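You operate a simulated robot arm through the tools that you are given. There is no shell and no other tool. Be economical: measure what you need, move in short steps, check, and stop when the job is done.

The job below is to be done with a simulated robot arm. You get a single attempt, and the scene is never put back.

TASK
Brush the flour dust off the mill's rollers.
Fine: purple switch to WIDE first, then yellow cover up; pink brush back, cover shut last; leave the wheel still. Set down upright: pink brush. What is to be rubbed or washed off counts as gone when no trace of it is left.

The check looks at the end state, three seconds after you hand in, the way a careful person would. Anything else that was tipped, shoved, dropped, spilled or broken makes it a failure. Lids that push on must go on centred and level and be pressed home; caps that screw on are set level and turned clockwise until they are tight.

THE ROBOT
A 6-joint arm with a two-finger parallel gripper, fixed in place. Base frame: the origin is at the foot of the arm, x ahead of it, y to its left, z up; the work surface is at about z = 620. Readings come in mm, degrees, newtons and seconds.
With the tool pointing down near the work surface it reaches from about 260 to 800 mm from the base axis. Its first joint turns from -166.0 to 166.0 degrees. Payload 3.91 kg.
The TCP is the grasp point between the finger pads, 30 mm short of the fingertips. In the tool frame z runs along the fingers and y along their closing line. The gripper opens to 110 mm. The fingers are 20 mm wide and 10 mm thick; the gripper's body (48 by 112 mm) begins 55 mm behind the TCP.
Orientation is that of the tool frame in the base frame, as a unit quaternion [x, y, z, w]. With the fingers straight down and closing along the base's y, the tool's x points along the base's -x, its y along +y and its z along -z.

THE INTERFACE
- The arm moves only by the tool servo_tool. Its argument "commands" is a list of rows, each a list of 7 numbers: the shift along the tool's x, y, z in mm, then the turn, a rotation vector about the tool's x, y, z in degrees, then the finger opening in mm, from 0 to 110. In form: [[dx, dy, dz, rx, ry, rz, fingers], ...]. A call has 1 to 10 rows; each row is the pose to reach, as a shift and turn from the pose commanded when the call began, along the tool's axes at that moment. Each row takes 0.2 s and may step no farther than 50 mm and 8.6 degrees from the row before; otherwise, or with a gripper value out of range, the whole call is refused. Where a pose cannot be reached the arm comes as near as it can. A force on the tool above 90 N (or 10 N above the force at the start of the call, whichever is more), or a blocked arm, ends the call early, and 0.2 s more pass. Each finger travels about 45 mm/s and halts on what it meets, pressing with about 42 N; the grip force reading is that of the motor and also rises with nothing between the fingers. The clock runs only during rows and for 0.2 s after the last one: add rows that repeat a pose to give the fingers time. It gives the time, the measured TCP pose, the force on the tool (base axes), the opening and the grip force at its end, in the units of the frame above (readings bear some noise), with the torque about the TCP (base axes, N m) and any sound that the robot's microphone picked up, and new pictures: "show" is both (left out), scene, wrist or none.
- Cameras (640 x 400 px; columns grow to the right, rows downward): "scene" is fixed at [219.3, 649.6, 1499.3]; the picture's right is [-0.89, -0.45, 0.00], its down [-0.42, 0.82, -0.39] and it looks along [0.17, -0.35, -0.92] (base axes); focal length 273 px, centre (320, 200). "wrist" rides on the gripper at [77, 7, -114] in the tool frame; the picture's right is [-0.09, 1.00, 0.00], its down [-0.80, -0.07, -0.59] and it looks along [-0.59, -0.05, 0.80] (tool axes); focal length 270 px, centre (320, 200). There is no depth. A picture from a camera that has moved, and an enlarged one, comes with that camera's place and axes in the base frame and with its lens.
- raise_lower(by): slides the trunk up (or, below 0, down) by that many mm; the arm rides with it, the base frame stays. It gives what a move gives, with no picture.
- inspect(camera, box): a new picture of the part [left, top, right, bottom] of that camera's present view, enlarged. The clock stands still meanwhile.
- sign_off(): hands the job in; it is judged then, once.

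Work in short steps. Places have to be worked out from the pictures, the camera data and where the tool is seen: move nearer, look again, correct. Check each grasp and each placing, and mend what went wrong. You have 120 turns and 200 pictures in all, those below and enlarged ones among them. Open the gripper and draw the arm clear of the work before you hand the job in, unless the task says otherwise; then end with one line.

The tools are called after ">>>" by a JSON object that holds its "api" and its "payload". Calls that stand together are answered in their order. servo_tool: Moves the arm, as the interface text tells. Its arguments: {"type":"object","properties":{"commands":{"type":"array","items":{"type":"array","items":{"type":"number"}}},"show":{"type":"string","enum":["both","scene","wrist","none"]}},"required":["commands"]} The other tools are called the same way: raise_lower (by) slides the trunk up or down; inspect (camera, box) takes an enlarged picture of a part of a camera's view; sign_off () hands the job in.

At the start:

```text
clock: 0.0
ee_pos: [231.6, 451.4, 1209.8]
tcp_rot: [0.0, 1.0, 0.0, 0.0]
wrist_force: [-0.5, 0.0, 0.5]
ft_torque: [-0.02, 0.02, 0.03]
gripper_width: 109.9
grasp_force: 0.0
trunk travel left (down, up): [-525.0, 85.0]
```

scene: 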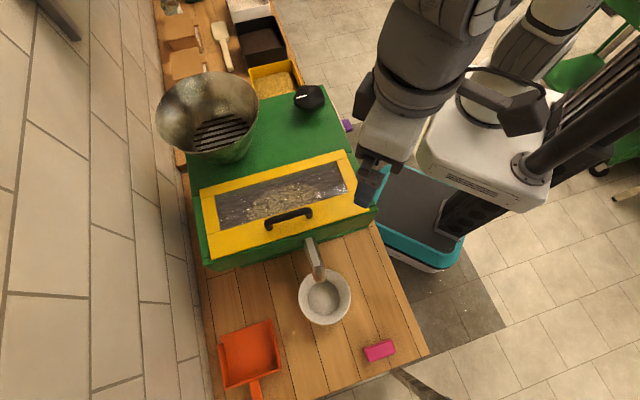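
wrist: 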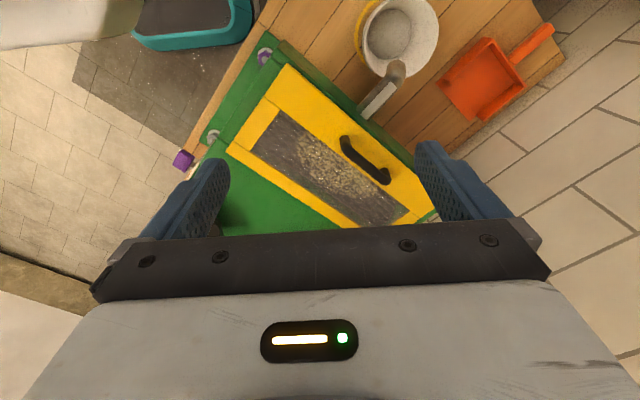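

I'll start by taking enlarged views of the mill, switch and brush.

>>> {"api": "inspect", "payload": {"camera": "scene", "box": [150, 60, 400, 280]}}

>>> {"api": "inspect", "payload": {"camera": "wrist", "box": [160, 20, 440, 240]}}

>>> {"api": "inspect", "payload": {"camera": "scene", "box": [200, 220, 440, 400]}}

```text
1.82 times, centred on (275, 170) of scene
camera zoom: at [219.3, 649.6, 1499.3], right [-0.89, -0.45, 0.0], down [-0.42, 0.82, -0.39], along [0.17, -0.35, -0.92], focal length 496 px, centre (402, 254)
```

zoom: 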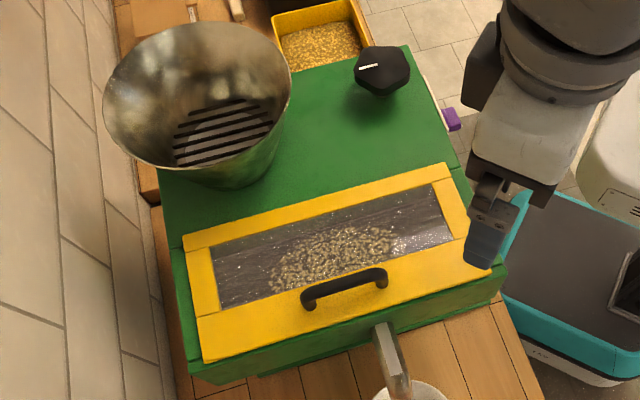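

```text
1.82 times, centred on (300, 130) of wrist
camera zoom: at [155.6, 457.7, 1325.7], right [0.09, 1.0, 0.0], down [0.8, -0.07, 0.59], along [0.59, -0.05, -0.8], focal length 491 px, centre (356, 327)
```

zoom: 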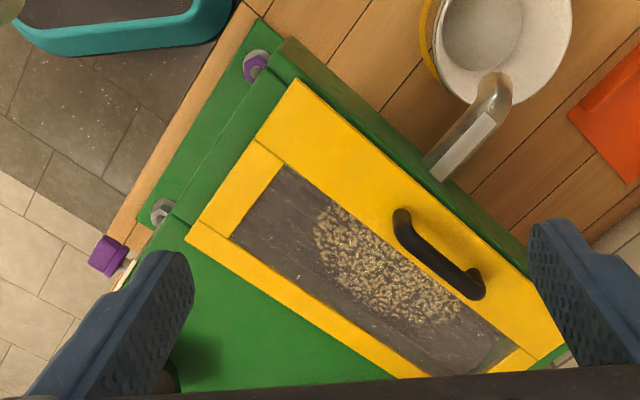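

```text
2.22 times, centred on (320, 310) of scene
camera zoom: at [219.3, 649.6, 1499.3], right [-0.89, -0.45, 0.0], down [-0.42, 0.82, -0.39], along [0.17, -0.35, -0.92], focal length 606 px, centre (320, -44)
```

zoom: 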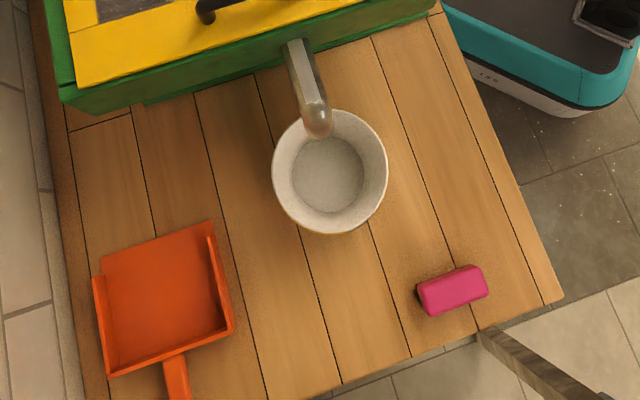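

Triangulating puts the handle at about (361,511,953) and the purple switch at about (366,187,890). The mill's long axis runs along (0.7,0.7), so its switch side faces the base. I'll bring the wrist camera round to view that side.

>>> {"api": "servo_tool", "payload": {"commands": [[4, -34, 8, 0, 0, -5.6, 110], [8, -68, 16, 0, 0, -11.2, 110], [12, -102, 24, 0, 0, -16.8, 110], [16, -136, 32, 0, 0, -22.4, 110], [20, -170, 40, 0, 0, -28, 110], [24, -204, 48, 0, 0, -33.6, 110], [28, -238, 56, 0, 0, -39.2, 110], [31, -271, 60, 0, 0, -45, 110]]}}

```text
clock: 1.8
ee_pos: [198.2, 177.2, 1150.4]
tcp_rot: [-0.383, 0.924, 0.0, 0.001]
wrist_force: [-0.6, -0.7, -0.3]
ft_torque: [0.02, 0.02, -0.03]
gripper_width: 110.0
grasp_force: 0.1
trunk travel left (down, up): [-525.0, 85.0]
camera wrist: at [139.5, 127.3, 1265.8], right [-0.64, 0.77, 0.0], down [0.62, 0.52, 0.6], along [0.46, 0.38, -0.8], focal length 270 px, centre (320, 200)
```

scene: 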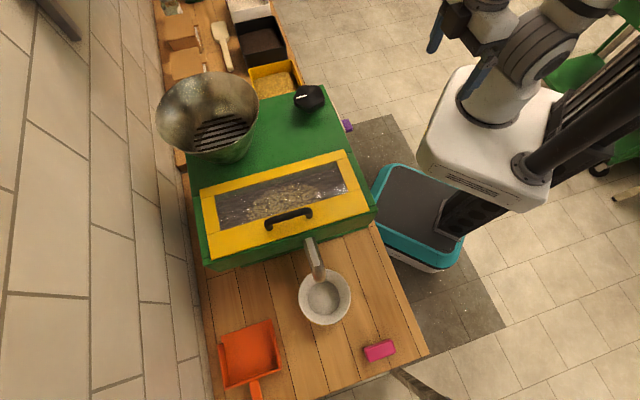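
wrist: 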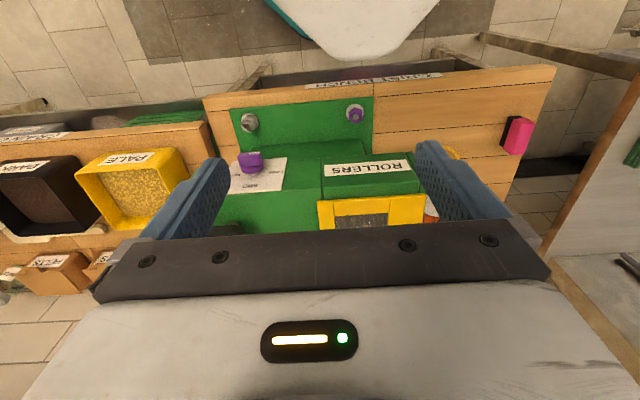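

The side is in view. I'll zoom in on the switch label and the bolts.

>>> {"api": "inspect", "payload": {"camera": "wrist", "box": [210, 130, 310, 200]}}

>>> {"api": "inspect", "payload": {"camera": "wrist", "box": [200, 60, 480, 235]}}

```text
5.71 times, centred on (260, 165) of wrist
camera zoom: at [139.5, 127.3, 1265.8], right [-0.64, 0.77, 0.0], down [0.62, 0.52, 0.6], along [0.46, 0.38, -0.8], focal length 1544 px, centre (663, 400)
```

zoom: 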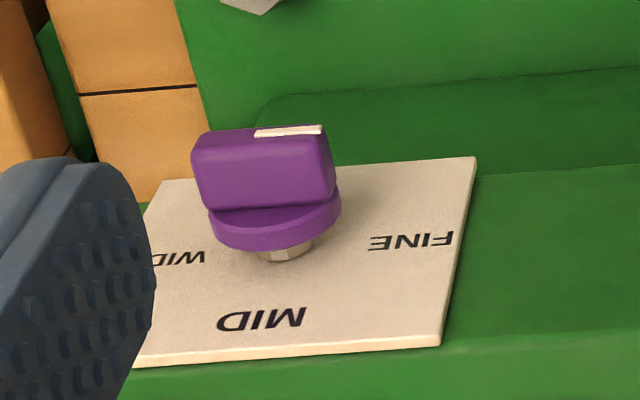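

```text
2.29 times, centred on (340, 148) of wrist
camera zoom: at [139.5, 127.3, 1265.8], right [-0.64, 0.77, 0.0], down [0.62, 0.52, 0.6], along [0.46, 0.38, -0.8], focal length 618 px, centre (274, 320)
```

zoom: 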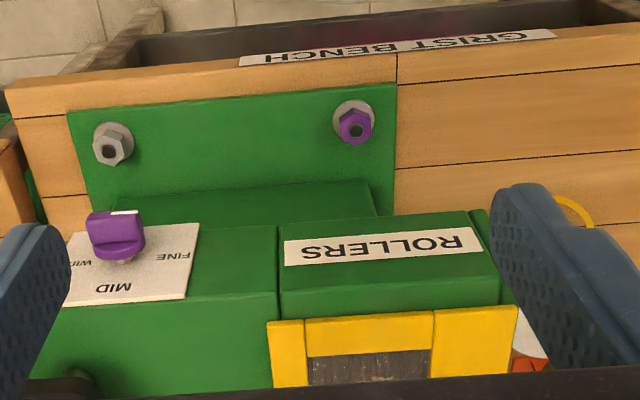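

The selector is a rotary knob with a horizontal axis. It points at FINE and has to turn 180° clockwise through MID to WIDE. The mill frame is n=(.707,.707) and a=(-.707,.707), and the knob sits at about n391, a-127, z890. I'll swing the tool to horizontal, starting at a safe height.

>>> {"api": "servo_tool", "payload": {"commands": [[-7, -11, 8, 0, -8, 0, 110], [-14, -22, 16, 0, -16, 0, 110], [-21, -33, 24, 0, -24, 0, 110], [-28, -44, 32, 0, -32, 0, 110], [-35, -55, 40, 0, -40, 0, 110], [-42, -66, 40, 0, -48, 0, 110], [-49, -77, 40, 0, -56, 0, 110], [-56, -88, 40, 0, -64, 0, 110], [-63, -99, 40, 0, -72, 0, 110], [-70, -112, 40, 0, -80, 0, 110]]}}

```text
clock: 4.0
ee_pos: [480.7, 129.9, 1169.5]
tcp_rot: [-0.291, 0.708, 0.247, 0.594]
wrist_force: [-0.1, -0.1, -0.1]
ft_torque: [0.01, 0.03, 0.06]
gripper_width: 110.3
grasp_force: 0.0
out of reach, approached as far as the arm can: row 3, 4, 5, 6, 7, 8, 9, 10
trunk travel left (down, up): [-525.0, 85.0]
camera wrist: at [387.3, 44.5, 1115.3], right [-0.69, 0.72, 0.09], down [-0.26, -0.37, 0.89], along [0.67, 0.59, 0.44], focal length 270 px, centre (320, 200)
```

scene: 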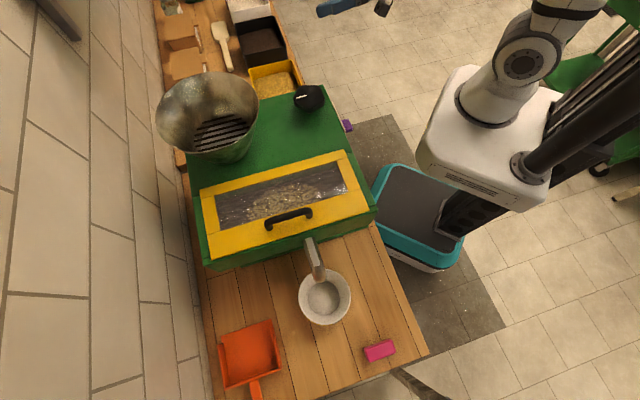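
wrist: 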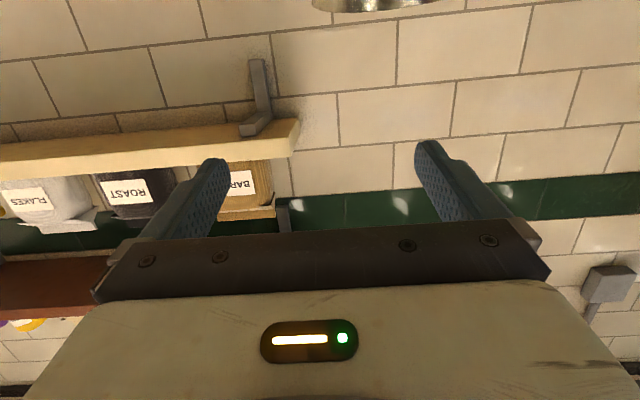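

A horizontal tool can't reach the knob this close to the base. I'll push the knob's bar round with a downward-pointing fingertip instead, so the tool goes back to vertical first.

>>> {"api": "servo_tool", "payload": {"commands": [[0, 0, 0, 0, 8, 0, 110], [0, 0, 0, 0, 16, 0, 110], [0, 0, 0, 0, 24, 0, 110], [0, 0, 0, 0, 32, 0, 110], [0, 0, 0, 0, 40, 0, 110], [0, 0, 0, 0, 48, 0, 80], [0, 0, 0, 0, 56, 0, 60], [0, 0, 0, 0, 64, 0, 40], [0, 0, 0, 0, 72, 0, 20], [0, 0, 0, 0, 80, 0, 0]], "show": "none"}}

```text
clock: 6.2
ee_pos: [479.9, 135.3, 1174.5]
tcp_rot: [-0.381, 0.924, -0.001, -0.001]
wrist_force: [0.2, -0.4, 1.1]
ft_torque: [0.04, 0.01, -0.01]
gripper_width: 7.6
grasp_force: 0.0
trunk travel left (down, up): [-525.0, 85.0]
```

The tool is vertical again at n435, a-244. I'll move to n330, a-127, z1040 to look at the knob up close.

>>> {"api": "servo_tool", "payload": {"commands": [[26, 29, 20, 0, 0, 0, 0], [53, 58, 50, 0, 0, 0, 0], [79, 88, 90, 0, 0, 0, 0], [105, 117, 134, 0, 0, 0, 0]], "show": "wrist"}}

```text
refused: row 3 steps farther than a row can; nothing moved
```

Those steps were too large, so I'll use smaller ones.

>>> {"api": "servo_tool", "payload": {"commands": [[20, 23, 20, 0, 0, 0, 0], [41, 46, 40, 0, 0, 0, 0], [62, 69, 62, 0, 0, 0, 0], [83, 92, 86, 0, 0, 0, 0], [105, 117, 110, 0, 0, 0, 0], [105, 117, 134, 0, 0, 0, 0]], "show": "wrist"}}

```text
clock: 7.6
ee_pos: [320.7, 145.3, 1040.2]
tcp_rot: [-0.383, 0.924, 0.0, 0.0]
wrist_force: [0.2, -0.3, 0.5]
ft_torque: [0.0, 0.0, -0.02]
gripper_width: 0.2
grasp_force: 37.6
trunk travel left (down, up): [-525.0, 85.0]
camera wrist: at [263.4, 94.4, 1155.1], right [-0.64, 0.77, 0.0], down [0.62, 0.52, 0.59], along [0.46, 0.38, -0.8], focal length 270 px, centre (320, 200)
```

wrist: 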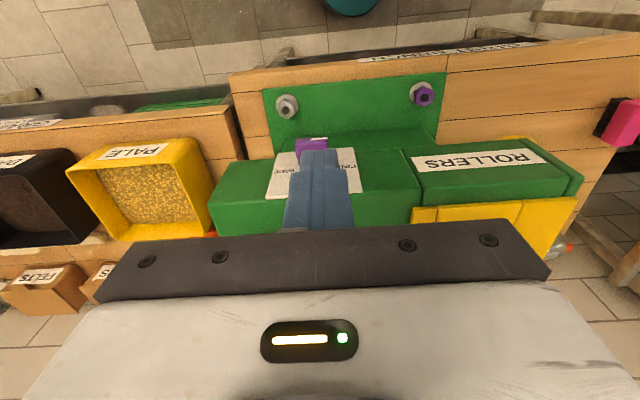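

The finger hides the knob in this view. I'll step aside in +a for an unobstructed look, then compare with a view from the other side.

>>> {"api": "servo_tool", "payload": {"commands": [[0, 30, 0, 0, 0, 0, 0], [0, 60, 0, 0, 0, 0, 0]], "show": "none"}}

>>> {"api": "inspect", "payload": {"camera": "wrist", "box": [200, 100, 360, 200]}}

>>> {"api": "servo_tool", "payload": {"commands": [[0, -40, 0, 0, 0, 0, 0], [0, -80, 0, 0, 0, 0, 0], [0, -120, 0, 0, 0, 0, 0]], "show": "none"}}

>>> {"api": "inspect", "payload": {"camera": "wrist", "box": [300, 100, 460, 200]}}

```text
clock: 8.2
ee_pos: [277.2, 187.1, 1041.8]
tcp_rot: [-0.383, 0.924, 0.0, 0.0]
wrist_force: [-0.4, 0.2, 0.2]
ft_torque: [0.03, 0.0, -0.01]
gripper_width: 0.3
grasp_force: 37.7
trunk travel left (down, up): [-525.0, 85.0]
```

```text
4.00 times, centred on (280, 150) of wrist
camera zoom: at [219.9, 136.8, 1157.7], right [-0.64, 0.77, 0.0], down [0.62, 0.52, 0.59], along [0.46, 0.38, -0.8], focal length 1081 px, centre (480, 400)
```

zoom: 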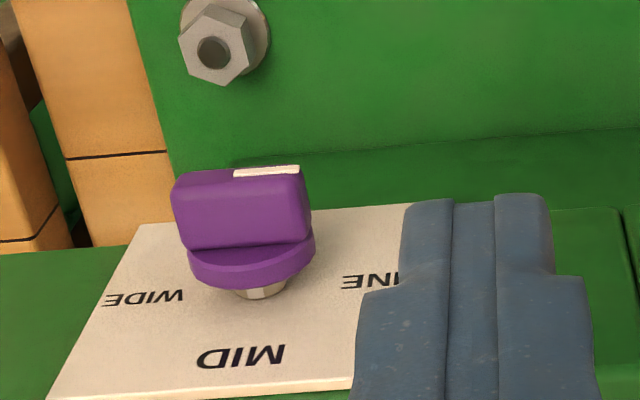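

```text
clock: 9.0
ee_pos: [366.0, 101.4, 1040.2]
tcp_rot: [-0.383, 0.924, 0.0, 0.0]
wrist_force: [-0.1, 0.0, 0.2]
ft_torque: [0.01, 0.02, 0.03]
gripper_width: 0.0
grasp_force: 37.3
trunk travel left (down, up): [-525.0, 85.0]
```

```text
4.00 times, centred on (380, 150) of wrist
camera zoom: at [308.0, 51.1, 1155.1], right [-0.64, 0.77, 0.0], down [0.62, 0.52, 0.59], along [0.46, 0.38, -0.8], focal length 1081 px, centre (80, 400)
```

zoom: 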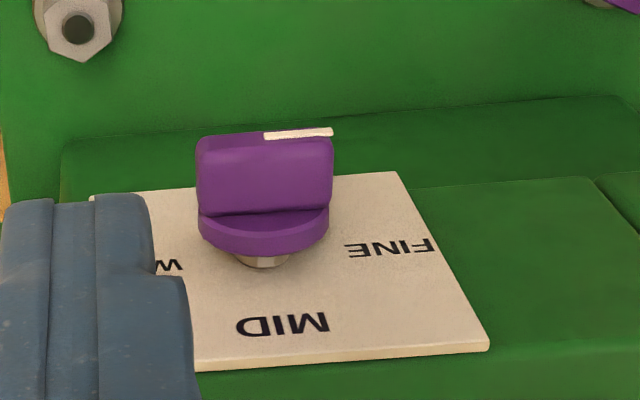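

The knob's bar works out at n379–398, a-159.5 to -122, with its top at z875 and its axis at about a-141, z869. I'll bring the closed fingertips above the unmarked WIDE-side end.

>>> {"api": "servo_tool", "payload": {"commands": [[-17, 10, 30, 0, 0, 0, 0], [-34, 20, 65, 0, 0, 0, 0], [-51, 30, 100, 0, 0, 0, 0], [-51, 30, 120, 0, 0, 0, 0]], "show": "wrist"}}

>>> {"api": "inspect", "payload": {"camera": "wrist", "box": [240, 90, 400, 190]}}

```text
clock: 10.0
ee_pos: [380.0, 158.8, 918.7]
tcp_rot: [-0.383, 0.924, 0.0, 0.0]
wrist_force: [-0.6, -0.2, 0.1]
ft_torque: [0.0, 0.01, 0.01]
gripper_width: 0.0
grasp_force: 37.5
trunk travel left (down, up): [-525.0, 85.0]
camera wrist: at [322.1, 108.8, 1034.3], right [-0.64, 0.77, 0.0], down [0.62, 0.52, 0.59], along [0.46, 0.38, -0.8], focal length 270 px, centre (320, 200)
```

wrist: 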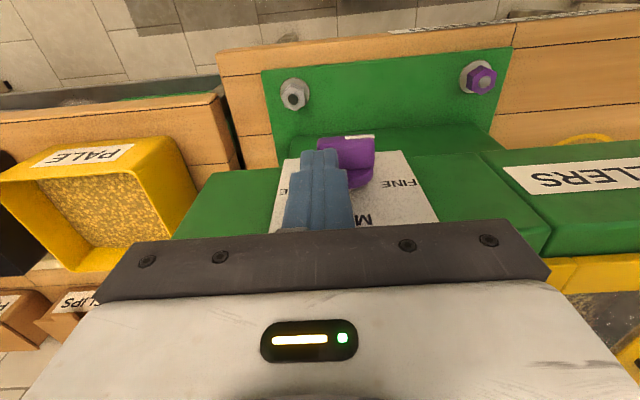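

```text
4.00 times, centred on (320, 140) of wrist
camera zoom: at [322.1, 108.8, 1034.3], right [-0.64, 0.77, 0.0], down [0.62, 0.52, 0.59], along [0.46, 0.38, -0.8], focal length 1081 px, centre (320, 440)
```

zoom: 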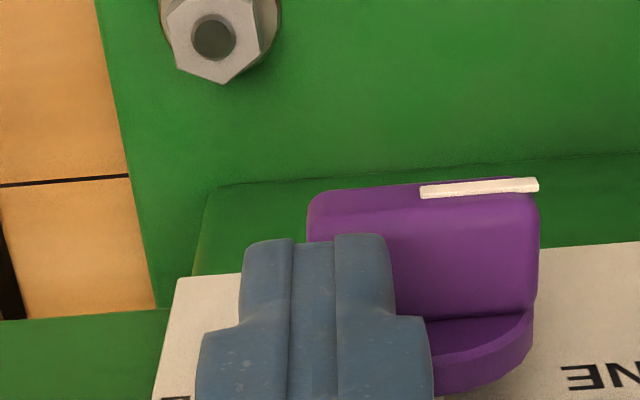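

The fingertip is over the unmarked half. I'll push straight down about 42 mm to bring the bar to vertical.

>>> {"api": "servo_tool", "payload": {"commands": [[0, 0, 10, 0, 0, 0, 0], [0, 0, 20, 0, 0, 0, 0], [0, 0, 30, 0, 0, 0, 0], [0, 0, 42, 0, 0, 0, 0]], "show": "none"}}

>>> {"api": "inspect", "payload": {"camera": "wrist", "box": [240, 90, 400, 190]}}

```text
clock: 11.0
ee_pos: [382.5, 156.6, 887.5]
tcp_rot: [-0.382, 0.924, 0.001, 0.01]
wrist_force: [-4.4, -25.6, 55.8]
ft_torque: [0.33, 0.75, 0.28]
gripper_width: 0.0
grasp_force: 38.1
trunk travel left (down, up): [-525.0, 85.0]
stopped in row 4: the force on the tool passed its limit (the readings are from after the stop); the commanded pose is now the measured one
```

```text
4.00 times, centred on (320, 140) of wrist
camera zoom: at [322.5, 105.8, 1000.9], right [-0.64, 0.77, 0.0], down [0.61, 0.51, 0.61], along [0.47, 0.39, -0.79], focal length 1081 px, centre (320, 440)
```

zoom: 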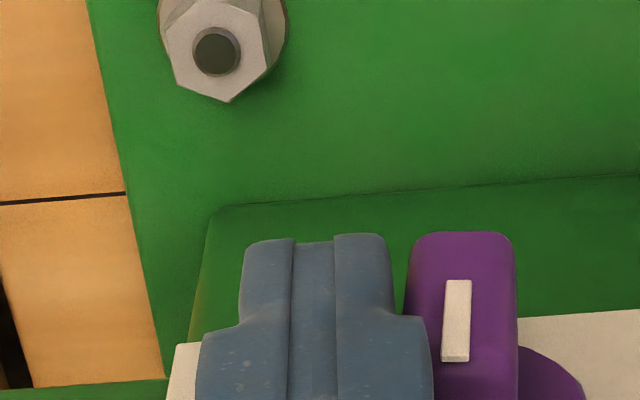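

The bar is vertical with the mark up, so it's at MID. Next I'll lift, cross to the +a side, and sweep the top end toward WIDE.

>>> {"api": "servo_tool", "payload": {"commands": [[0, 0, -20, -0.3, 1.1, 0, 0], [0, 0, -45, -0.3, 1.1, 0, 0], [0, 0, -70, -0.3, 1.1, 0, 0], [0, 25, -70, -0.3, 1.1, 0, 0], [0, 52, -70, -0.3, 1.1, 0, 0], [0, 52, -45, -0.3, 1.1, 0, 0], [0, 52, -22, -0.3, 1.1, 0, 0]], "show": "none"}}

>>> {"api": "inspect", "payload": {"camera": "wrist", "box": [220, 90, 380, 190]}}

```text
clock: 12.6
ee_pos: [346.9, 197.0, 902.4]
tcp_rot: [-0.381, 0.925, 0.0, -0.004]
wrist_force: [0.2, 0.7, 0.1]
ft_torque: [-0.01, 0.04, 0.01]
gripper_width: 0.1
grasp_force: 37.6
trunk travel left (down, up): [-525.0, 85.0]
```

```text
4.00 times, centred on (300, 140) of wrist
camera zoom: at [290.2, 147.4, 1018.9], right [-0.64, 0.77, 0.0], down [0.62, 0.52, 0.59], along [0.45, 0.38, -0.81], focal length 1081 px, centre (400, 440)
```

zoom: 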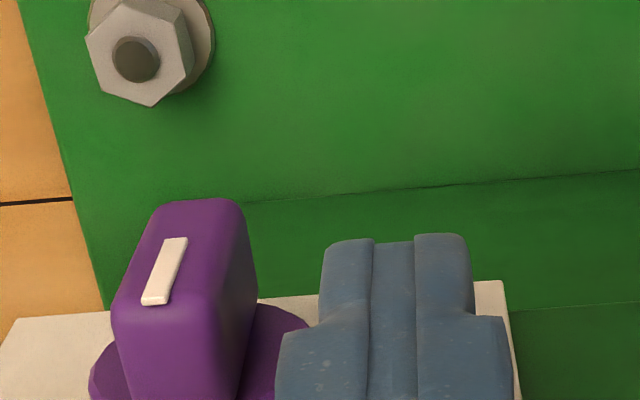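

The bar clearly reads MID, and the finger is on the +a side with its tip near z872. I'll raise 7 mm and sweep toward -a.

>>> {"api": "servo_tool", "payload": {"commands": [[3, 0, -7, 0, -0.3, 0, 0], [3, -10, -7, 0, -0.3, 0, 0], [3, -20, -7, 0, -0.3, 0, 0], [3, -30, -7, 0, -0.3, 0, 0], [3, -42, -7, 0, -0.3, 0, 0]], "show": "none"}}

>>> {"api": "inspect", "payload": {"camera": "wrist", "box": [220, 90, 380, 190]}}

```text
clock: 13.8
ee_pos: [375.7, 164.8, 911.2]
tcp_rot: [-0.383, 0.924, 0.0, -0.002]
wrist_force: [-0.2, 0.1, -0.4]
ft_torque: [0.0, 0.02, 0.03]
gripper_width: 0.0
grasp_force: 37.8
trunk travel left (down, up): [-525.0, 85.0]
```

```text
4.00 times, centred on (300, 140) of wrist
camera zoom: at [318.0, 114.4, 1027.5], right [-0.64, 0.77, 0.0], down [0.62, 0.52, 0.59], along [0.45, 0.38, -0.81], focal length 1081 px, centre (400, 440)
```

zoom: 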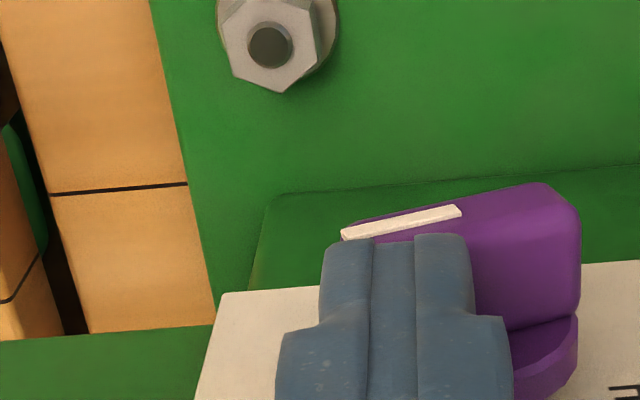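

The mark is on the WIDE side but about 15° short of level. I'll lift, shift further over the marked end, and press it down to level.

>>> {"api": "servo_tool", "payload": {"commands": [[0, 0, -15, 0, 0, 0, 0], [0, -12, -15, 0, 0, 0, 0], [0, -12, -5, 0, 0, 0, 0], [0, -12, 2, 0, 0, 0, 0], [0, -12, 6, 0, 0, 0, 0]], "show": "none"}}

>>> {"api": "servo_tool", "payload": {"commands": [[0, 0, -30, 0, 0, 0, 0], [0, 0, -70, 0, 0, 0, 0], [0, 0, -110, 0, 0, 0, 0], [0, 40, -130, 0, 0, 0, 0], [20, 60, -130, 0, 0, 0, 0], [40, 90, -130, 0, 0, 0, 0]], "show": "none"}}

>>> {"api": "inspect", "payload": {"camera": "wrist", "box": [200, 90, 360, 190]}}

```text
clock: 15.0
ee_pos: [383.4, 156.5, 906.5]
tcp_rot: [-0.382, 0.924, 0.0, -0.001]
wrist_force: [0.5, 0.8, 0.6]
ft_torque: [-0.05, 0.0, -0.03]
gripper_width: 0.2
grasp_force: 37.9
trunk travel left (down, up): [-525.0, 85.0]
```

```text
clock: 16.4
ee_pos: [291.6, 192.8, 1036.4]
tcp_rot: [-0.382, 0.924, 0.0, 0.0]
wrist_force: [-0.2, 0.8, -0.1]
ft_torque: [0.03, -0.01, 0.01]
gripper_width: 0.0
grasp_force: 37.5
trunk travel left (down, up): [-525.0, 85.0]
```

```text
4.00 times, centred on (280, 140) of wrist
camera zoom: at [232.3, 142.5, 1152.6], right [-0.64, 0.77, 0.0], down [0.62, 0.52, 0.59], along [0.46, 0.38, -0.8], focal length 1081 px, centre (480, 440)
```

zoom: 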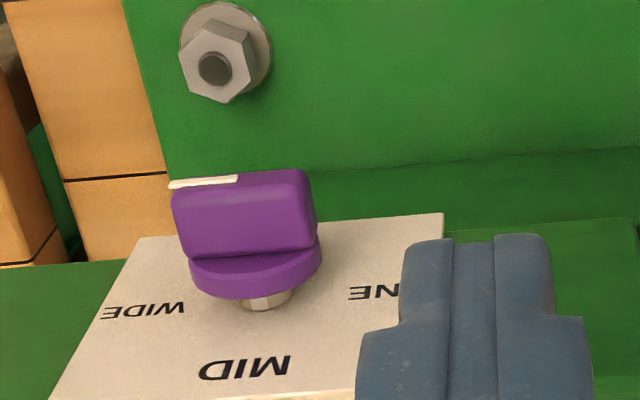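

It's within about 4° of level. I'll press the marked end once more, slightly deeper, to seat it.

>>> {"api": "servo_tool", "payload": {"commands": [[-20, -30, 0, 0, 0, 0, 0], [-40, -60, 10, 0, 0, 0, 0], [-40, -93, 30, 0, 0, 0, 0], [-40, -93, 75, 0, 0, 0, 0], [-40, -93, 115, 0, 0, 0, 0], [-40, -93, 128, 0, 0, 0, 0], [-40, -93, 134, 0, 0, 0, 0]], "show": "none"}}

>>> {"api": "servo_tool", "payload": {"commands": [[0, 0, -30, 0, 0, 0, 0], [0, 0, -70, 0, 0, 0, 0], [0, 0, -110, 0, 0, 0, 0], [0, 40, -130, 0, 0, 0, 0], [20, 60, -130, 0, 0, 0, 0], [40, 93, -134, 0, 0, 0, 0]], "show": "none"}}

>>> {"api": "inspect", "payload": {"camera": "wrist", "box": [200, 90, 360, 190]}}

```text
clock: 18.0
ee_pos: [384.6, 154.4, 904.0]
tcp_rot: [-0.382, 0.924, 0.001, 0.003]
wrist_force: [-1.6, -1.9, 60.1]
ft_torque: [0.14, 0.67, 0.04]
gripper_width: 0.0
grasp_force: 38.2
trunk travel left (down, up): [-525.0, 85.0]
```

```text
clock: 19.4
ee_pos: [292.1, 192.4, 1036.6]
tcp_rot: [-0.381, 0.924, 0.001, 0.0]
wrist_force: [0.1, -0.5, -0.3]
ft_torque: [-0.01, 0.0, -0.03]
gripper_width: 0.1
grasp_force: 37.4
trunk travel left (down, up): [-525.0, 85.0]
```

```text
4.00 times, centred on (280, 140) of wrist
camera zoom: at [233.8, 142.6, 1151.3], right [-0.64, 0.77, 0.0], down [0.62, 0.52, 0.59], along [0.46, 0.38, -0.8], focal length 1081 px, centre (480, 440)
```

zoom: 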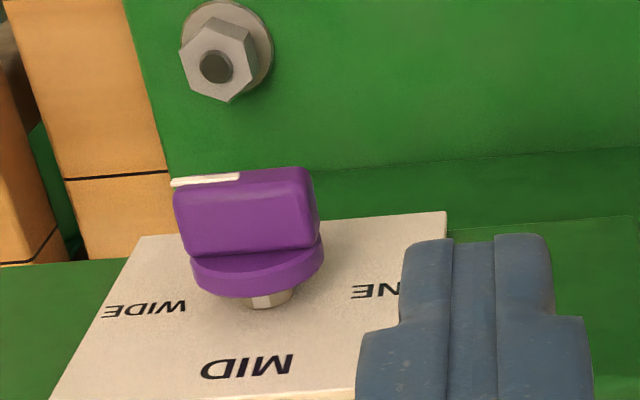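

The 60 N reading shows the knob has hit its stop, so it is at WIDE. Next I'll look at the cover and its handle from above.

>>> {"api": "servo_tool", "payload": {"commands": [[-20, 20, -35, 0, 0, 0, 0], [-55, 48, -55, 0, 0, 0, 20], [-90, 80, -64, 0, 0, 0, 40], [-125, 110, -64, 0, 0, 0, 50], [-160, 140, -64, 0, 0, 0, 50], [-190, 160, -64, 0, 0, 0, 50], [-217, 176, -64, 0, 0, 0, 50]], "show": "both"}}

>>> {"api": "inspect", "payload": {"camera": "wrist", "box": [160, 0, 480, 200]}}

```text
clock: 21.0
ee_pos: [321.2, 469.1, 1096.7]
tcp_rot: [-0.382, 0.924, 0.0, -0.001]
wrist_force: [1.2, -0.1, 0.7]
ft_torque: [0.0, 0.01, 0.02]
gripper_width: 50.2
grasp_force: 0.0
trunk travel left (down, up): [-525.0, 85.0]
camera wrist: at [263.4, 419.3, 1213.5], right [-0.64, 0.77, 0.0], down [0.62, 0.52, 0.59], along [0.46, 0.38, -0.8], focal length 270 px, centre (320, 200)
```

scene: 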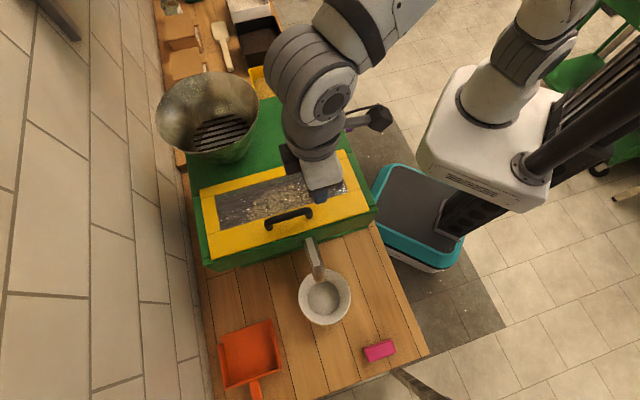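
wrist: 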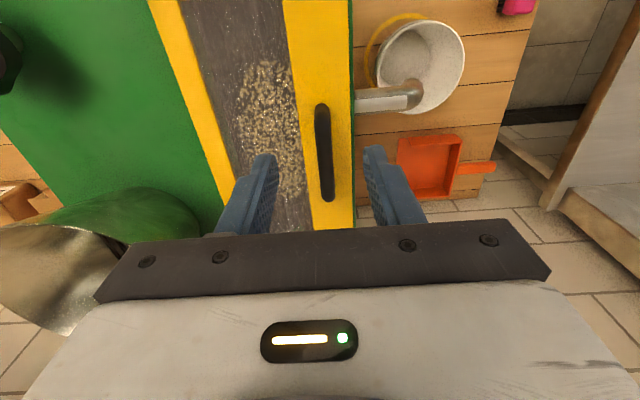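

```text
2.00 times, centred on (320, 100) of wrist
camera zoom: at [263.4, 419.3, 1213.5], right [-0.64, 0.77, 0.0], down [0.62, 0.52, 0.59], along [0.46, 0.38, -0.8], focal length 541 px, centre (320, 400)
```

zoom: 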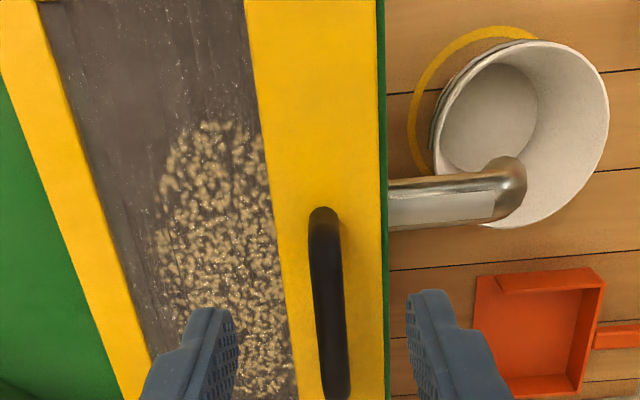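

The handle bar is centred at n617, a103 and runs along n for about 106 mm. I'll lower the open fingers around it.

>>> {"api": "servo_tool", "payload": {"commands": [[-20, -1.5, 20, 0, 0, 0, 50], [-40, -1.5, 50, 0, 0, 0, 50], [-55, -1.5, 80, 0, 0, 0, 50], [-55, -1.5, 105, 0, 0, 0, 50]], "show": "wrist"}}

>>> {"api": "inspect", "payload": {"camera": "wrist", "box": [200, 60, 440, 210]}}

```text
clock: 22.0
ee_pos: [361.3, 507.4, 992.7]
tcp_rot: [-0.382, 0.924, 0.0, 0.0]
wrist_force: [0.2, -0.1, 0.3]
ft_torque: [-0.01, 0.0, 0.03]
gripper_width: 50.0
grasp_force: 0.0
trunk travel left (down, up): [-525.0, 85.0]
camera wrist: at [303.5, 456.5, 1108.0], right [-0.64, 0.77, 0.0], down [0.62, 0.52, 0.59], along [0.46, 0.38, -0.8], focal length 270 px, centre (320, 200)
```

wrist: 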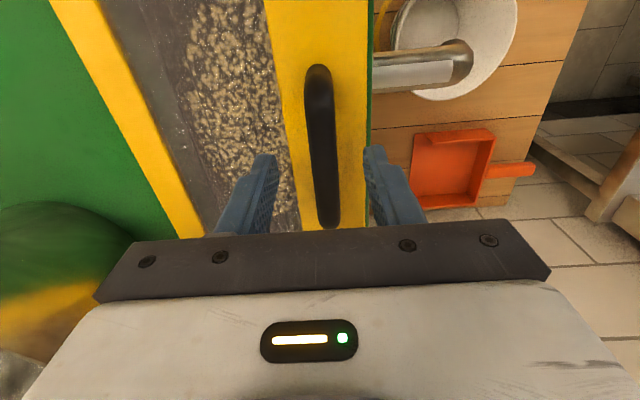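

```text
2.67 times, centred on (320, 135) of wrist
camera zoom: at [303.5, 456.5, 1108.0], right [-0.64, 0.77, 0.0], down [0.62, 0.52, 0.59], along [0.46, 0.38, -0.8], focal length 721 px, centre (320, 373)
```

zoom: 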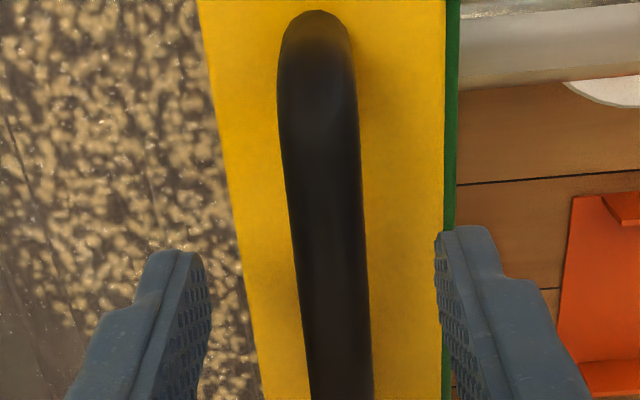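

The fingers straddle the bar. I'll lower gently to check the clearance to the cover, then close.

>>> {"api": "servo_tool", "payload": {"commands": [[0, 0, 5, 0, 0, 0, 50], [0, 0, 10, 0, 0, 0, 50], [0, 0, 10, 0, 0, 0, 30], [0, 0, 10, 0, 0, 0, 10], [0, 0, 10, 0, 0, 0, 0], [0, 0, 10, 0, 0, 0, 0]], "show": "wrist"}}

```text
clock: 23.4
ee_pos: [359.2, 507.7, 984.0]
tcp_rot: [-0.382, 0.924, -0.001, 0.0]
wrist_force: [-6.9, 7.8, 1.1]
ft_torque: [0.1, 0.37, 0.05]
gripper_width: 15.5
grasp_force: 44.9
trunk travel left (down, up): [-525.0, 85.0]
camera wrist: at [301.3, 457.9, 1099.6], right [-0.64, 0.77, 0.0], down [0.62, 0.52, 0.59], along [0.46, 0.38, -0.8], focal length 270 px, centre (320, 200)
```

wrist: 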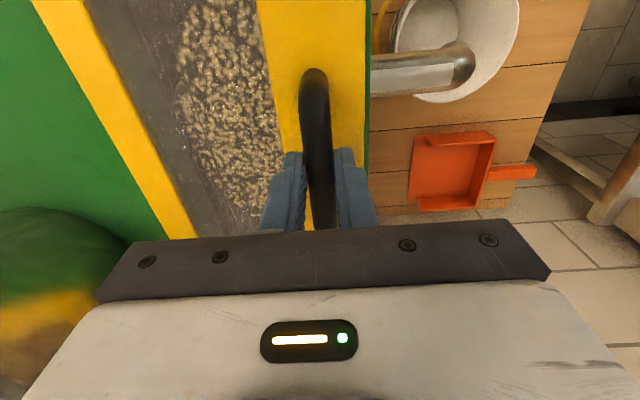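

I have the handle, with a 15.5 mm bar width. For the lift I'll regrip nearer its -n end to stay clear of the hopper, and a bit higher so the fingertips don't foul the cover as the handle rolls in the pads.

>>> {"api": "servo_tool", "payload": {"commands": [[0, 0, 0, 0, 0, 0, 20], [0, 0, 0, 0, 0, 0, 40], [0, 1, -11, 0, 0, 0, 40], [23, 1, -11, 0, 0, 0, 40], [23, 1, -11, 0, 0, 0, 20], [23, 1, -11, 0, 0, 0, 0], [23, 1, -11, 0, 0, 0, 0]], "show": "wrist"}}

```text
clock: 25.0
ee_pos: [344.2, 493.4, 996.0]
tcp_rot: [-0.382, 0.924, 0.0, 0.0]
wrist_force: [-3.2, 5.1, 0.4]
ft_torque: [0.66, -0.29, 0.05]
gripper_width: 15.8
grasp_force: 44.8
trunk travel left (down, up): [-525.0, 85.0]
camera wrist: at [286.0, 442.3, 1111.0], right [-0.64, 0.77, 0.0], down [0.62, 0.52, 0.59], along [0.46, 0.38, -0.8], focal length 270 px, centre (320, 200)
```

wrist: 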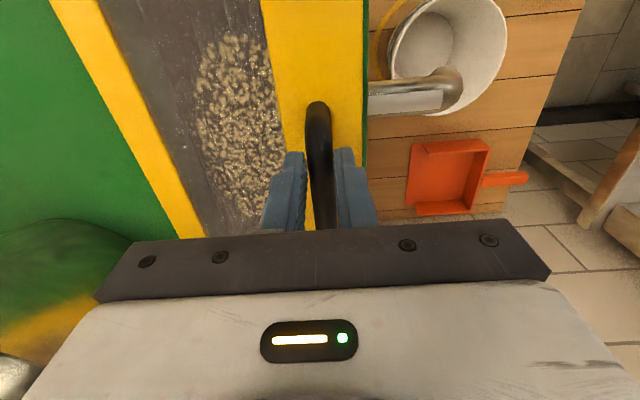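

The grip is good. I'll lift along the arc around the assumed back hinge, about 20° to start, and check the forces.

>>> {"api": "servo_tool", "payload": {"commands": [[0, -3, -10, 0, 0, 0, 0], [0, -7, -20.5, 0, 0, 0, 0], [0, -12, -30, 0, 0, 0, 0], [0, -17.6, -39.6, 0, 0, 0, 0]], "show": "both"}}

```text
clock: 26.0
ee_pos: [357.6, 479.3, 1036.2]
tcp_rot: [-0.382, 0.924, 0.0, 0.0]
wrist_force: [-0.4, 3.6, -1.9]
ft_torque: [0.89, -0.36, 0.23]
gripper_width: 16.9
grasp_force: 45.2
trunk travel left (down, up): [-525.0, 85.0]
camera wrist: at [298.9, 429.7, 1151.2], right [-0.64, 0.77, 0.0], down [0.62, 0.52, 0.59], along [0.46, 0.38, -0.8], focal length 270 px, centre (320, 200)
```

scene: 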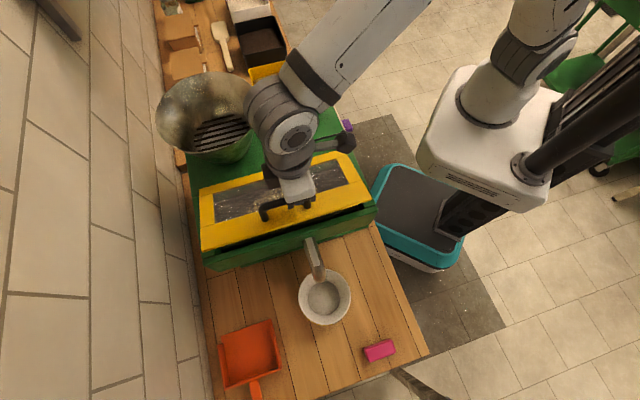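
wrist: 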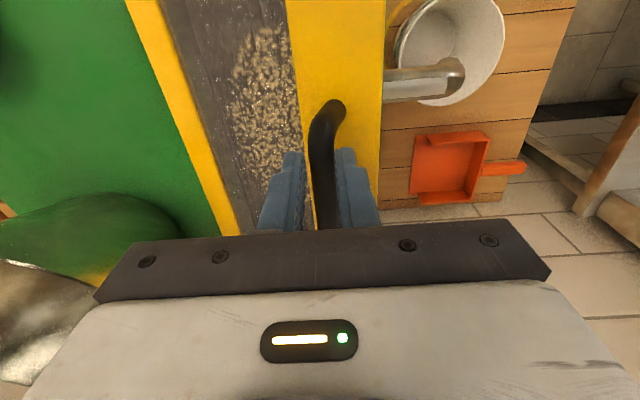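

The cover is swinging up freely with low forces. I'll continue the arc to about 60°.

>>> {"api": "servo_tool", "payload": {"commands": [[0, -6.5, -8.8, 0, 0, 0, 0], [0, -13.6, -16.9, 0, 0, 0, 0], [0, -21.5, -24.4, 0, 0, 0, 0], [0, -30, -31.2, 0, 0, 0, 0], [0, -39, -37.2, 0, 0, 0, 0], [0, -48.6, -42.4, 0, 0, 0, 0], [0, -58.6, -46.7, 0, 0, 0, 0], [0, -68.9, -50.2, 0, 0, 0, 0]], "show": "both"}}

```text
clock: 27.8
ee_pos: [406.2, 431.4, 1085.6]
tcp_rot: [-0.383, 0.924, 0.0, 0.0]
wrist_force: [0.6, 0.6, 0.1]
ft_torque: [0.0, 0.0, -0.03]
gripper_width: 0.0
grasp_force: 37.4
trunk travel left (down, up): [-525.0, 85.0]
camera wrist: at [347.9, 381.1, 1201.5], right [-0.64, 0.77, 0.0], down [0.62, 0.52, 0.59], along [0.46, 0.38, -0.8], focal length 270 px, centre (320, 200)
```

scene: 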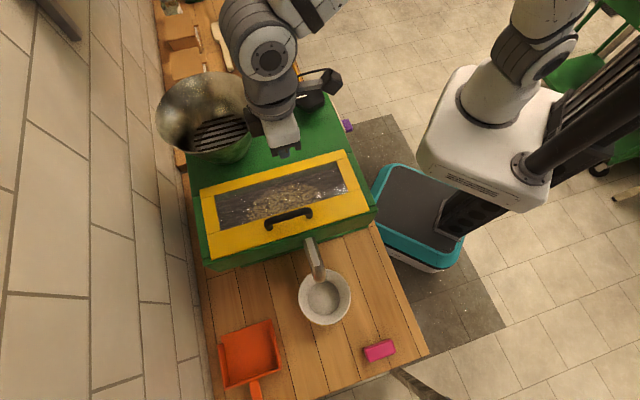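
wrist: 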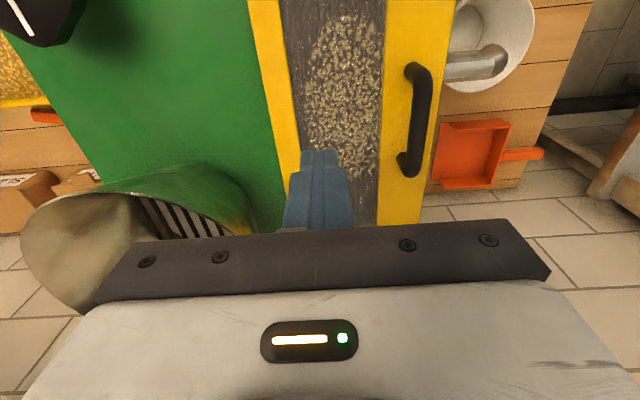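

The handle slipped out of the shallow grip around mid-arc and the cover dropped shut again. I'll retry with a deeper grip and tilt the tool along with the cover. First I'll return over the handle.

>>> {"api": "servo_tool", "payload": {"commands": [[0, 30, 0, 0, 0, 0, 20], [0, 60, 0, 0, 0, 0, 45], [0, 87.7, 0, 0, 0, 0, 50], [0, 87.7, 40, 0, 0, 0, 50], [0, 87.7, 75, 0, 0, 0, 50], [0, 87.7, 97, 0, 0, 0, 50], [0, 87.7, 97, 0, 0, 0, 30], [0, 87.7, 97, 0, 0, 0, 10], [0, 87.7, 97, 0, 0, 0, 0], [0, 87.7, 97, 0, 0, 0, 0]], "show": "both"}}

```text
clock: 30.0
ee_pos: [344.3, 492.1, 987.9]
tcp_rot: [-0.382, 0.924, -0.001, -0.001]
wrist_force: [5.3, -6.2, -2.0]
ft_torque: [0.08, -0.46, 0.12]
gripper_width: 15.5
grasp_force: 45.2
trunk travel left (down, up): [-525.0, 85.0]
camera wrist: at [285.7, 442.4, 1104.4], right [-0.64, 0.77, 0.0], down [0.62, 0.52, 0.59], along [0.45, 0.38, -0.81], focal length 270 px, centre (320, 200)
```

scene: 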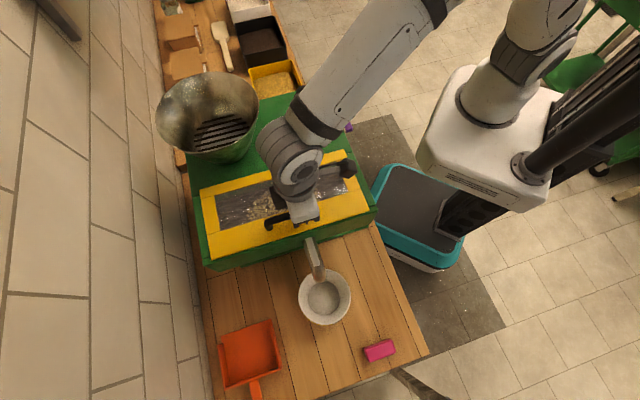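
wrist: 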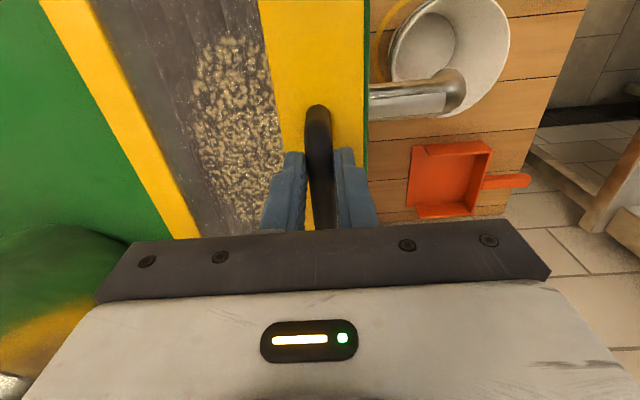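

The deeper grip is secure. I'll lift, rotating the tool rigidly with the cover, to 40°.

>>> {"api": "servo_tool", "payload": {"commands": [[0, -3.4, -8.3, -4, 0, 0, 0], [0, -7.2, -16.4, -8, 0, 0, 0], [0, -11.7, -24.2, -12, 0, 0, 0], [0, -16.6, -31.7, -16, 0, 0, 0], [0, -22.1, -38.8, -20, 0, 0, 0], [0, -28, -45.5, -24, 0, 0, 0], [0, -34.4, -51.8, -28, 0, 0, 0], [0, -41.2, -57.6, -32, 0, 0, 0], [0, -48.4, -62.9, -36, 0, 0, 0], [0, -55.9, -67.7, -40, 0, 0, 0]], "show": "both"}}

```text
clock: 32.2
ee_pos: [386.2, 450.9, 1053.3]
tcp_rot: [-0.36, 0.868, 0.314, -0.133]
wrist_force: [12.8, -36.8, -33.7]
ft_torque: [-1.39, -1.17, 0.32]
gripper_width: 16.8
grasp_force: 45.4
trunk travel left (down, up): [-525.0, 85.0]
camera wrist: at [381.8, 347.7, 1147.1], right [-0.48, 0.6, 0.64], down [0.88, 0.26, 0.41], along [0.08, 0.75, -0.65], focal length 270 px, centre (320, 200)
```

scene: 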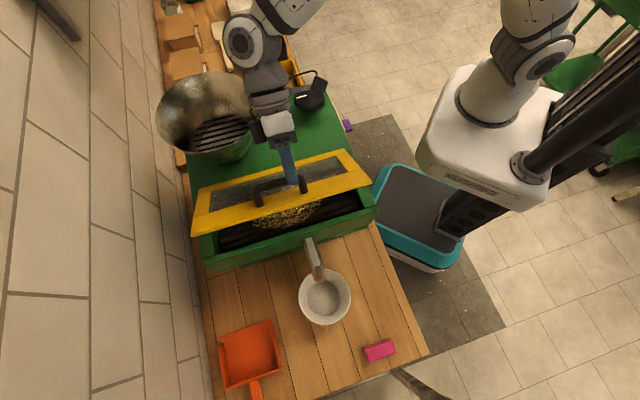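
wrist: 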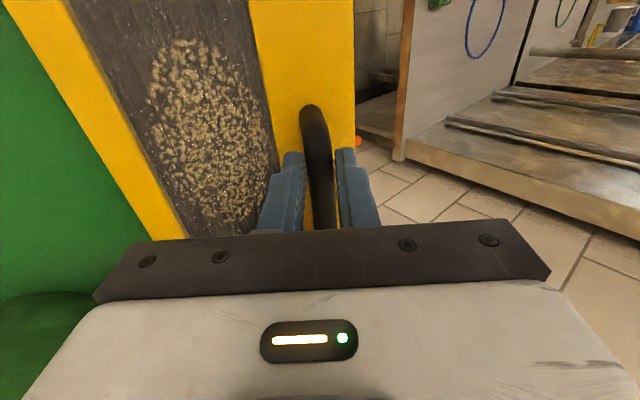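

The cover is at 40° with the grip holding. The force points toward the hinge, so the true hinge is nearer a-10, z939. I'll correct the radius and continue to 56°.

>>> {"api": "servo_tool", "payload": {"commands": [[0, -5.6, 2.6, 0, 0, 0, 0], [0, -9.1, -5.3, -4, 0, 0, 0], [0, -13.3, -12.8, -8, 0, 0, 0], [0, -18, -20.1, -12, 0, 0, 0], [0, -23.3, -27, -16, 0, 0, 0]], "show": "both"}}

```text
clock: 33.4
ee_pos: [406.7, 429.5, 1065.5]
tcp_rot: [-0.338, 0.814, 0.436, -0.178]
wrist_force: [-3.3, 2.5, 18.8]
ft_torque: [-0.81, 0.25, -0.01]
gripper_width: 18.0
grasp_force: 45.8
trunk travel left (down, up): [-525.0, 85.0]
camera wrist: at [417.9, 309.7, 1135.7], right [-0.33, 0.45, 0.83], down [0.94, 0.19, 0.28], along [-0.03, 0.87, -0.49], focal length 270 px, centre (320, 200)
```

scene: 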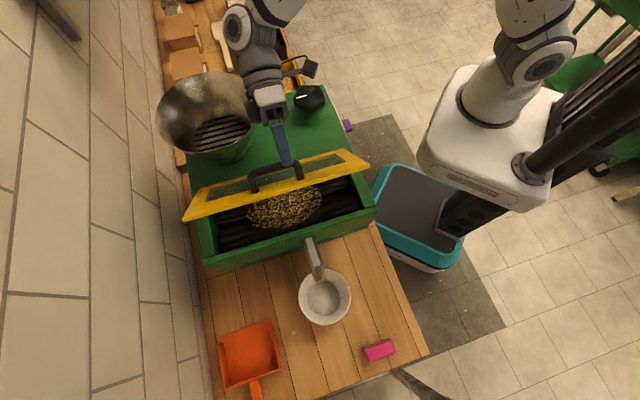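
wrist: 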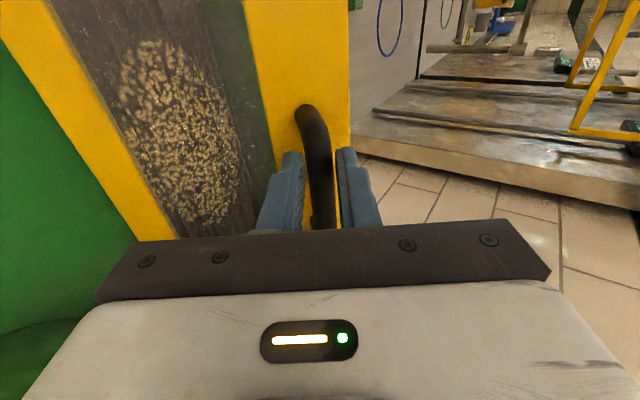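

The cover is at 56° and clear of the hopper. I'll continue to about 84°, tilting the tool a further 12°.

>>> {"api": "servo_tool", "payload": {"commands": [[0, -0.3, -10.1, -4, 0, 0, 0], [0, -4.6, -17.8, -8, 0, 0, 0], [0, -9.3, -24.9, -12, 0, 0, 0], [0, -13.8, -32.1, -12, 0, 0, 0], [0, -18.3, -39, -12, 0, 0, 0], [0, -23.5, -45.6, -12, 0, 0, 0], [0, -29.1, -51.7, -12, 0, 0, 0]], "show": "both"}}

```text
clock: 35.1
ee_pos: [448.0, 388.0, 1078.5]
tcp_rot: [-0.32, 0.76, 0.526, -0.208]
wrist_force: [-9.6, -10.2, 26.7]
ft_torque: [-0.93, 0.98, 0.96]
gripper_width: 15.9
grasp_force: 44.8
trunk travel left (down, up): [-525.0, 85.0]
stopped in row 7: the force on the tool passed its limit (the readings are from after the stop); the commanded pose is now the measured one
camera wrist: at [467.1, 258.7, 1126.0], right [-0.2, 0.3, 0.93], down [0.97, 0.15, 0.16], along [-0.09, 0.94, -0.33], focal length 270 px, centre (320, 200)
```

scene: 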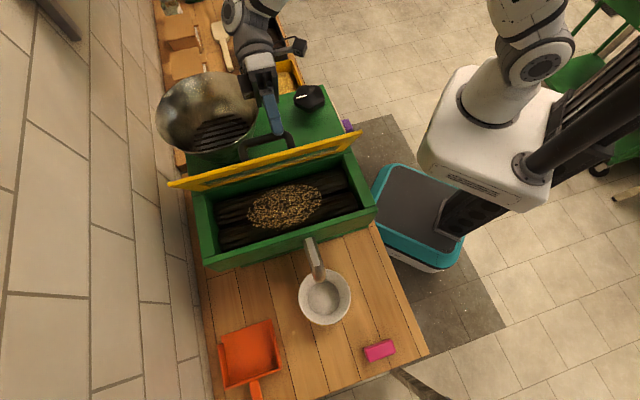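
wrist: 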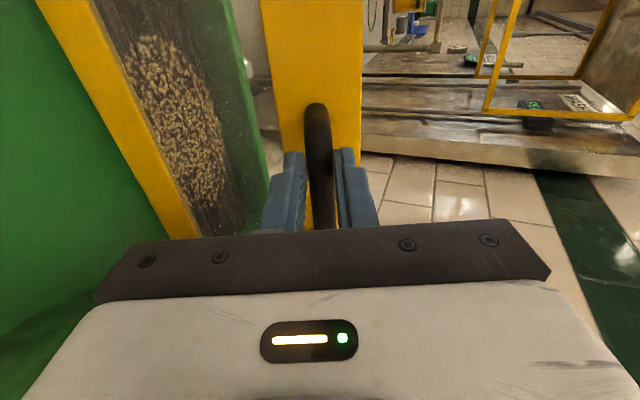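

The cover is at roughly 82°, and the path was sagging a little below the true arc. I'll move further in -a at constant height in small steps to tip it past vertical.

>>> {"api": "servo_tool", "payload": {"commands": [[0, -0.5, -4, 0, 0, 0, 0], [0, -2, -8, 0, 0, 0, 0], [0, -4, -12, 0, 0, 0, 0], [0, -6, -16, 0, 0, 0, 0], [0, -8, -20, 0, 0, 0, 0]], "show": "both"}}

```text
clock: 36.3
ee_pos: [463.5, 372.6, 1080.8]
tcp_rot: [-0.319, 0.76, 0.527, -0.208]
wrist_force: [-5.1, -0.9, 43.8]
ft_torque: [0.45, 1.78, 0.71]
gripper_width: 16.7
grasp_force: 45.1
trunk travel left (down, up): [-525.0, 85.0]
camera wrist: at [482.0, 243.7, 1127.0], right [-0.2, 0.3, 0.93], down [0.98, 0.15, 0.16], along [-0.09, 0.94, -0.33], focal length 270 px, centre (320, 200)
```

scene: 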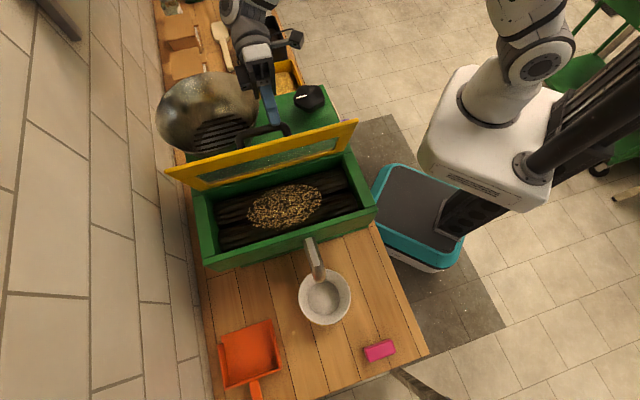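
wrist: 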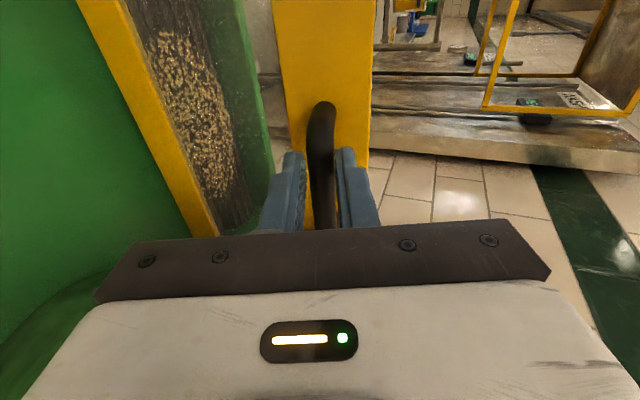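

The cover is nearing or past vertical. I'll continue 20 mm more in -a with a slight relaxing upward.

>>> {"api": "servo_tool", "payload": {"commands": [[0, 1, -5, 0, 0, 0, 0], [0, 0, -10, 0, 0, 0, 0], [0, -2, -15, 0, 0, 0, 0], [0, -5, -20, 0, 0, 0, 0], [0, -8, -25, 0, 0, 0, 0]], "show": "both"}}

```text
clock: 37.5
ee_pos: [481.5, 354.9, 1077.9]
tcp_rot: [-0.318, 0.762, 0.524, -0.209]
wrist_force: [-13.8, -4.4, 5.9]
ft_torque: [-0.34, 0.73, 0.56]
gripper_width: 18.0
grasp_force: 45.1
trunk travel left (down, up): [-525.0, 85.0]
camera wrist: at [501.0, 225.1, 1125.7], right [-0.2, 0.31, 0.93], down [0.98, 0.15, 0.16], along [-0.09, 0.94, -0.33], focal length 270 px, centre (320, 200)
```

scene: 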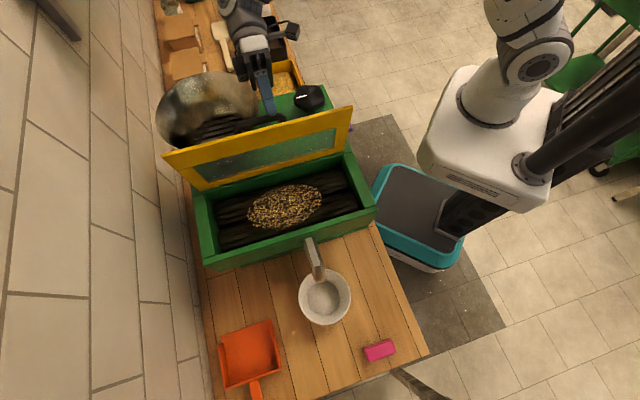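
wrist: 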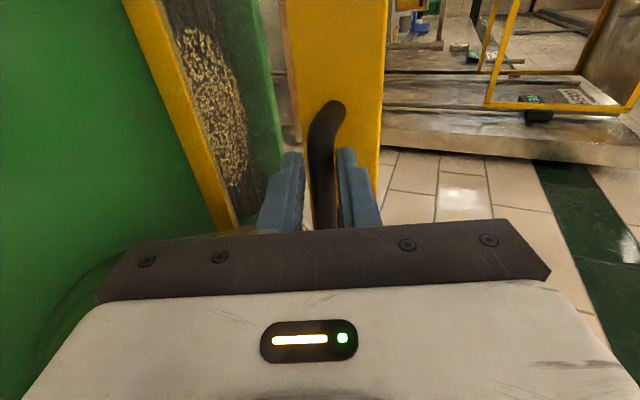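

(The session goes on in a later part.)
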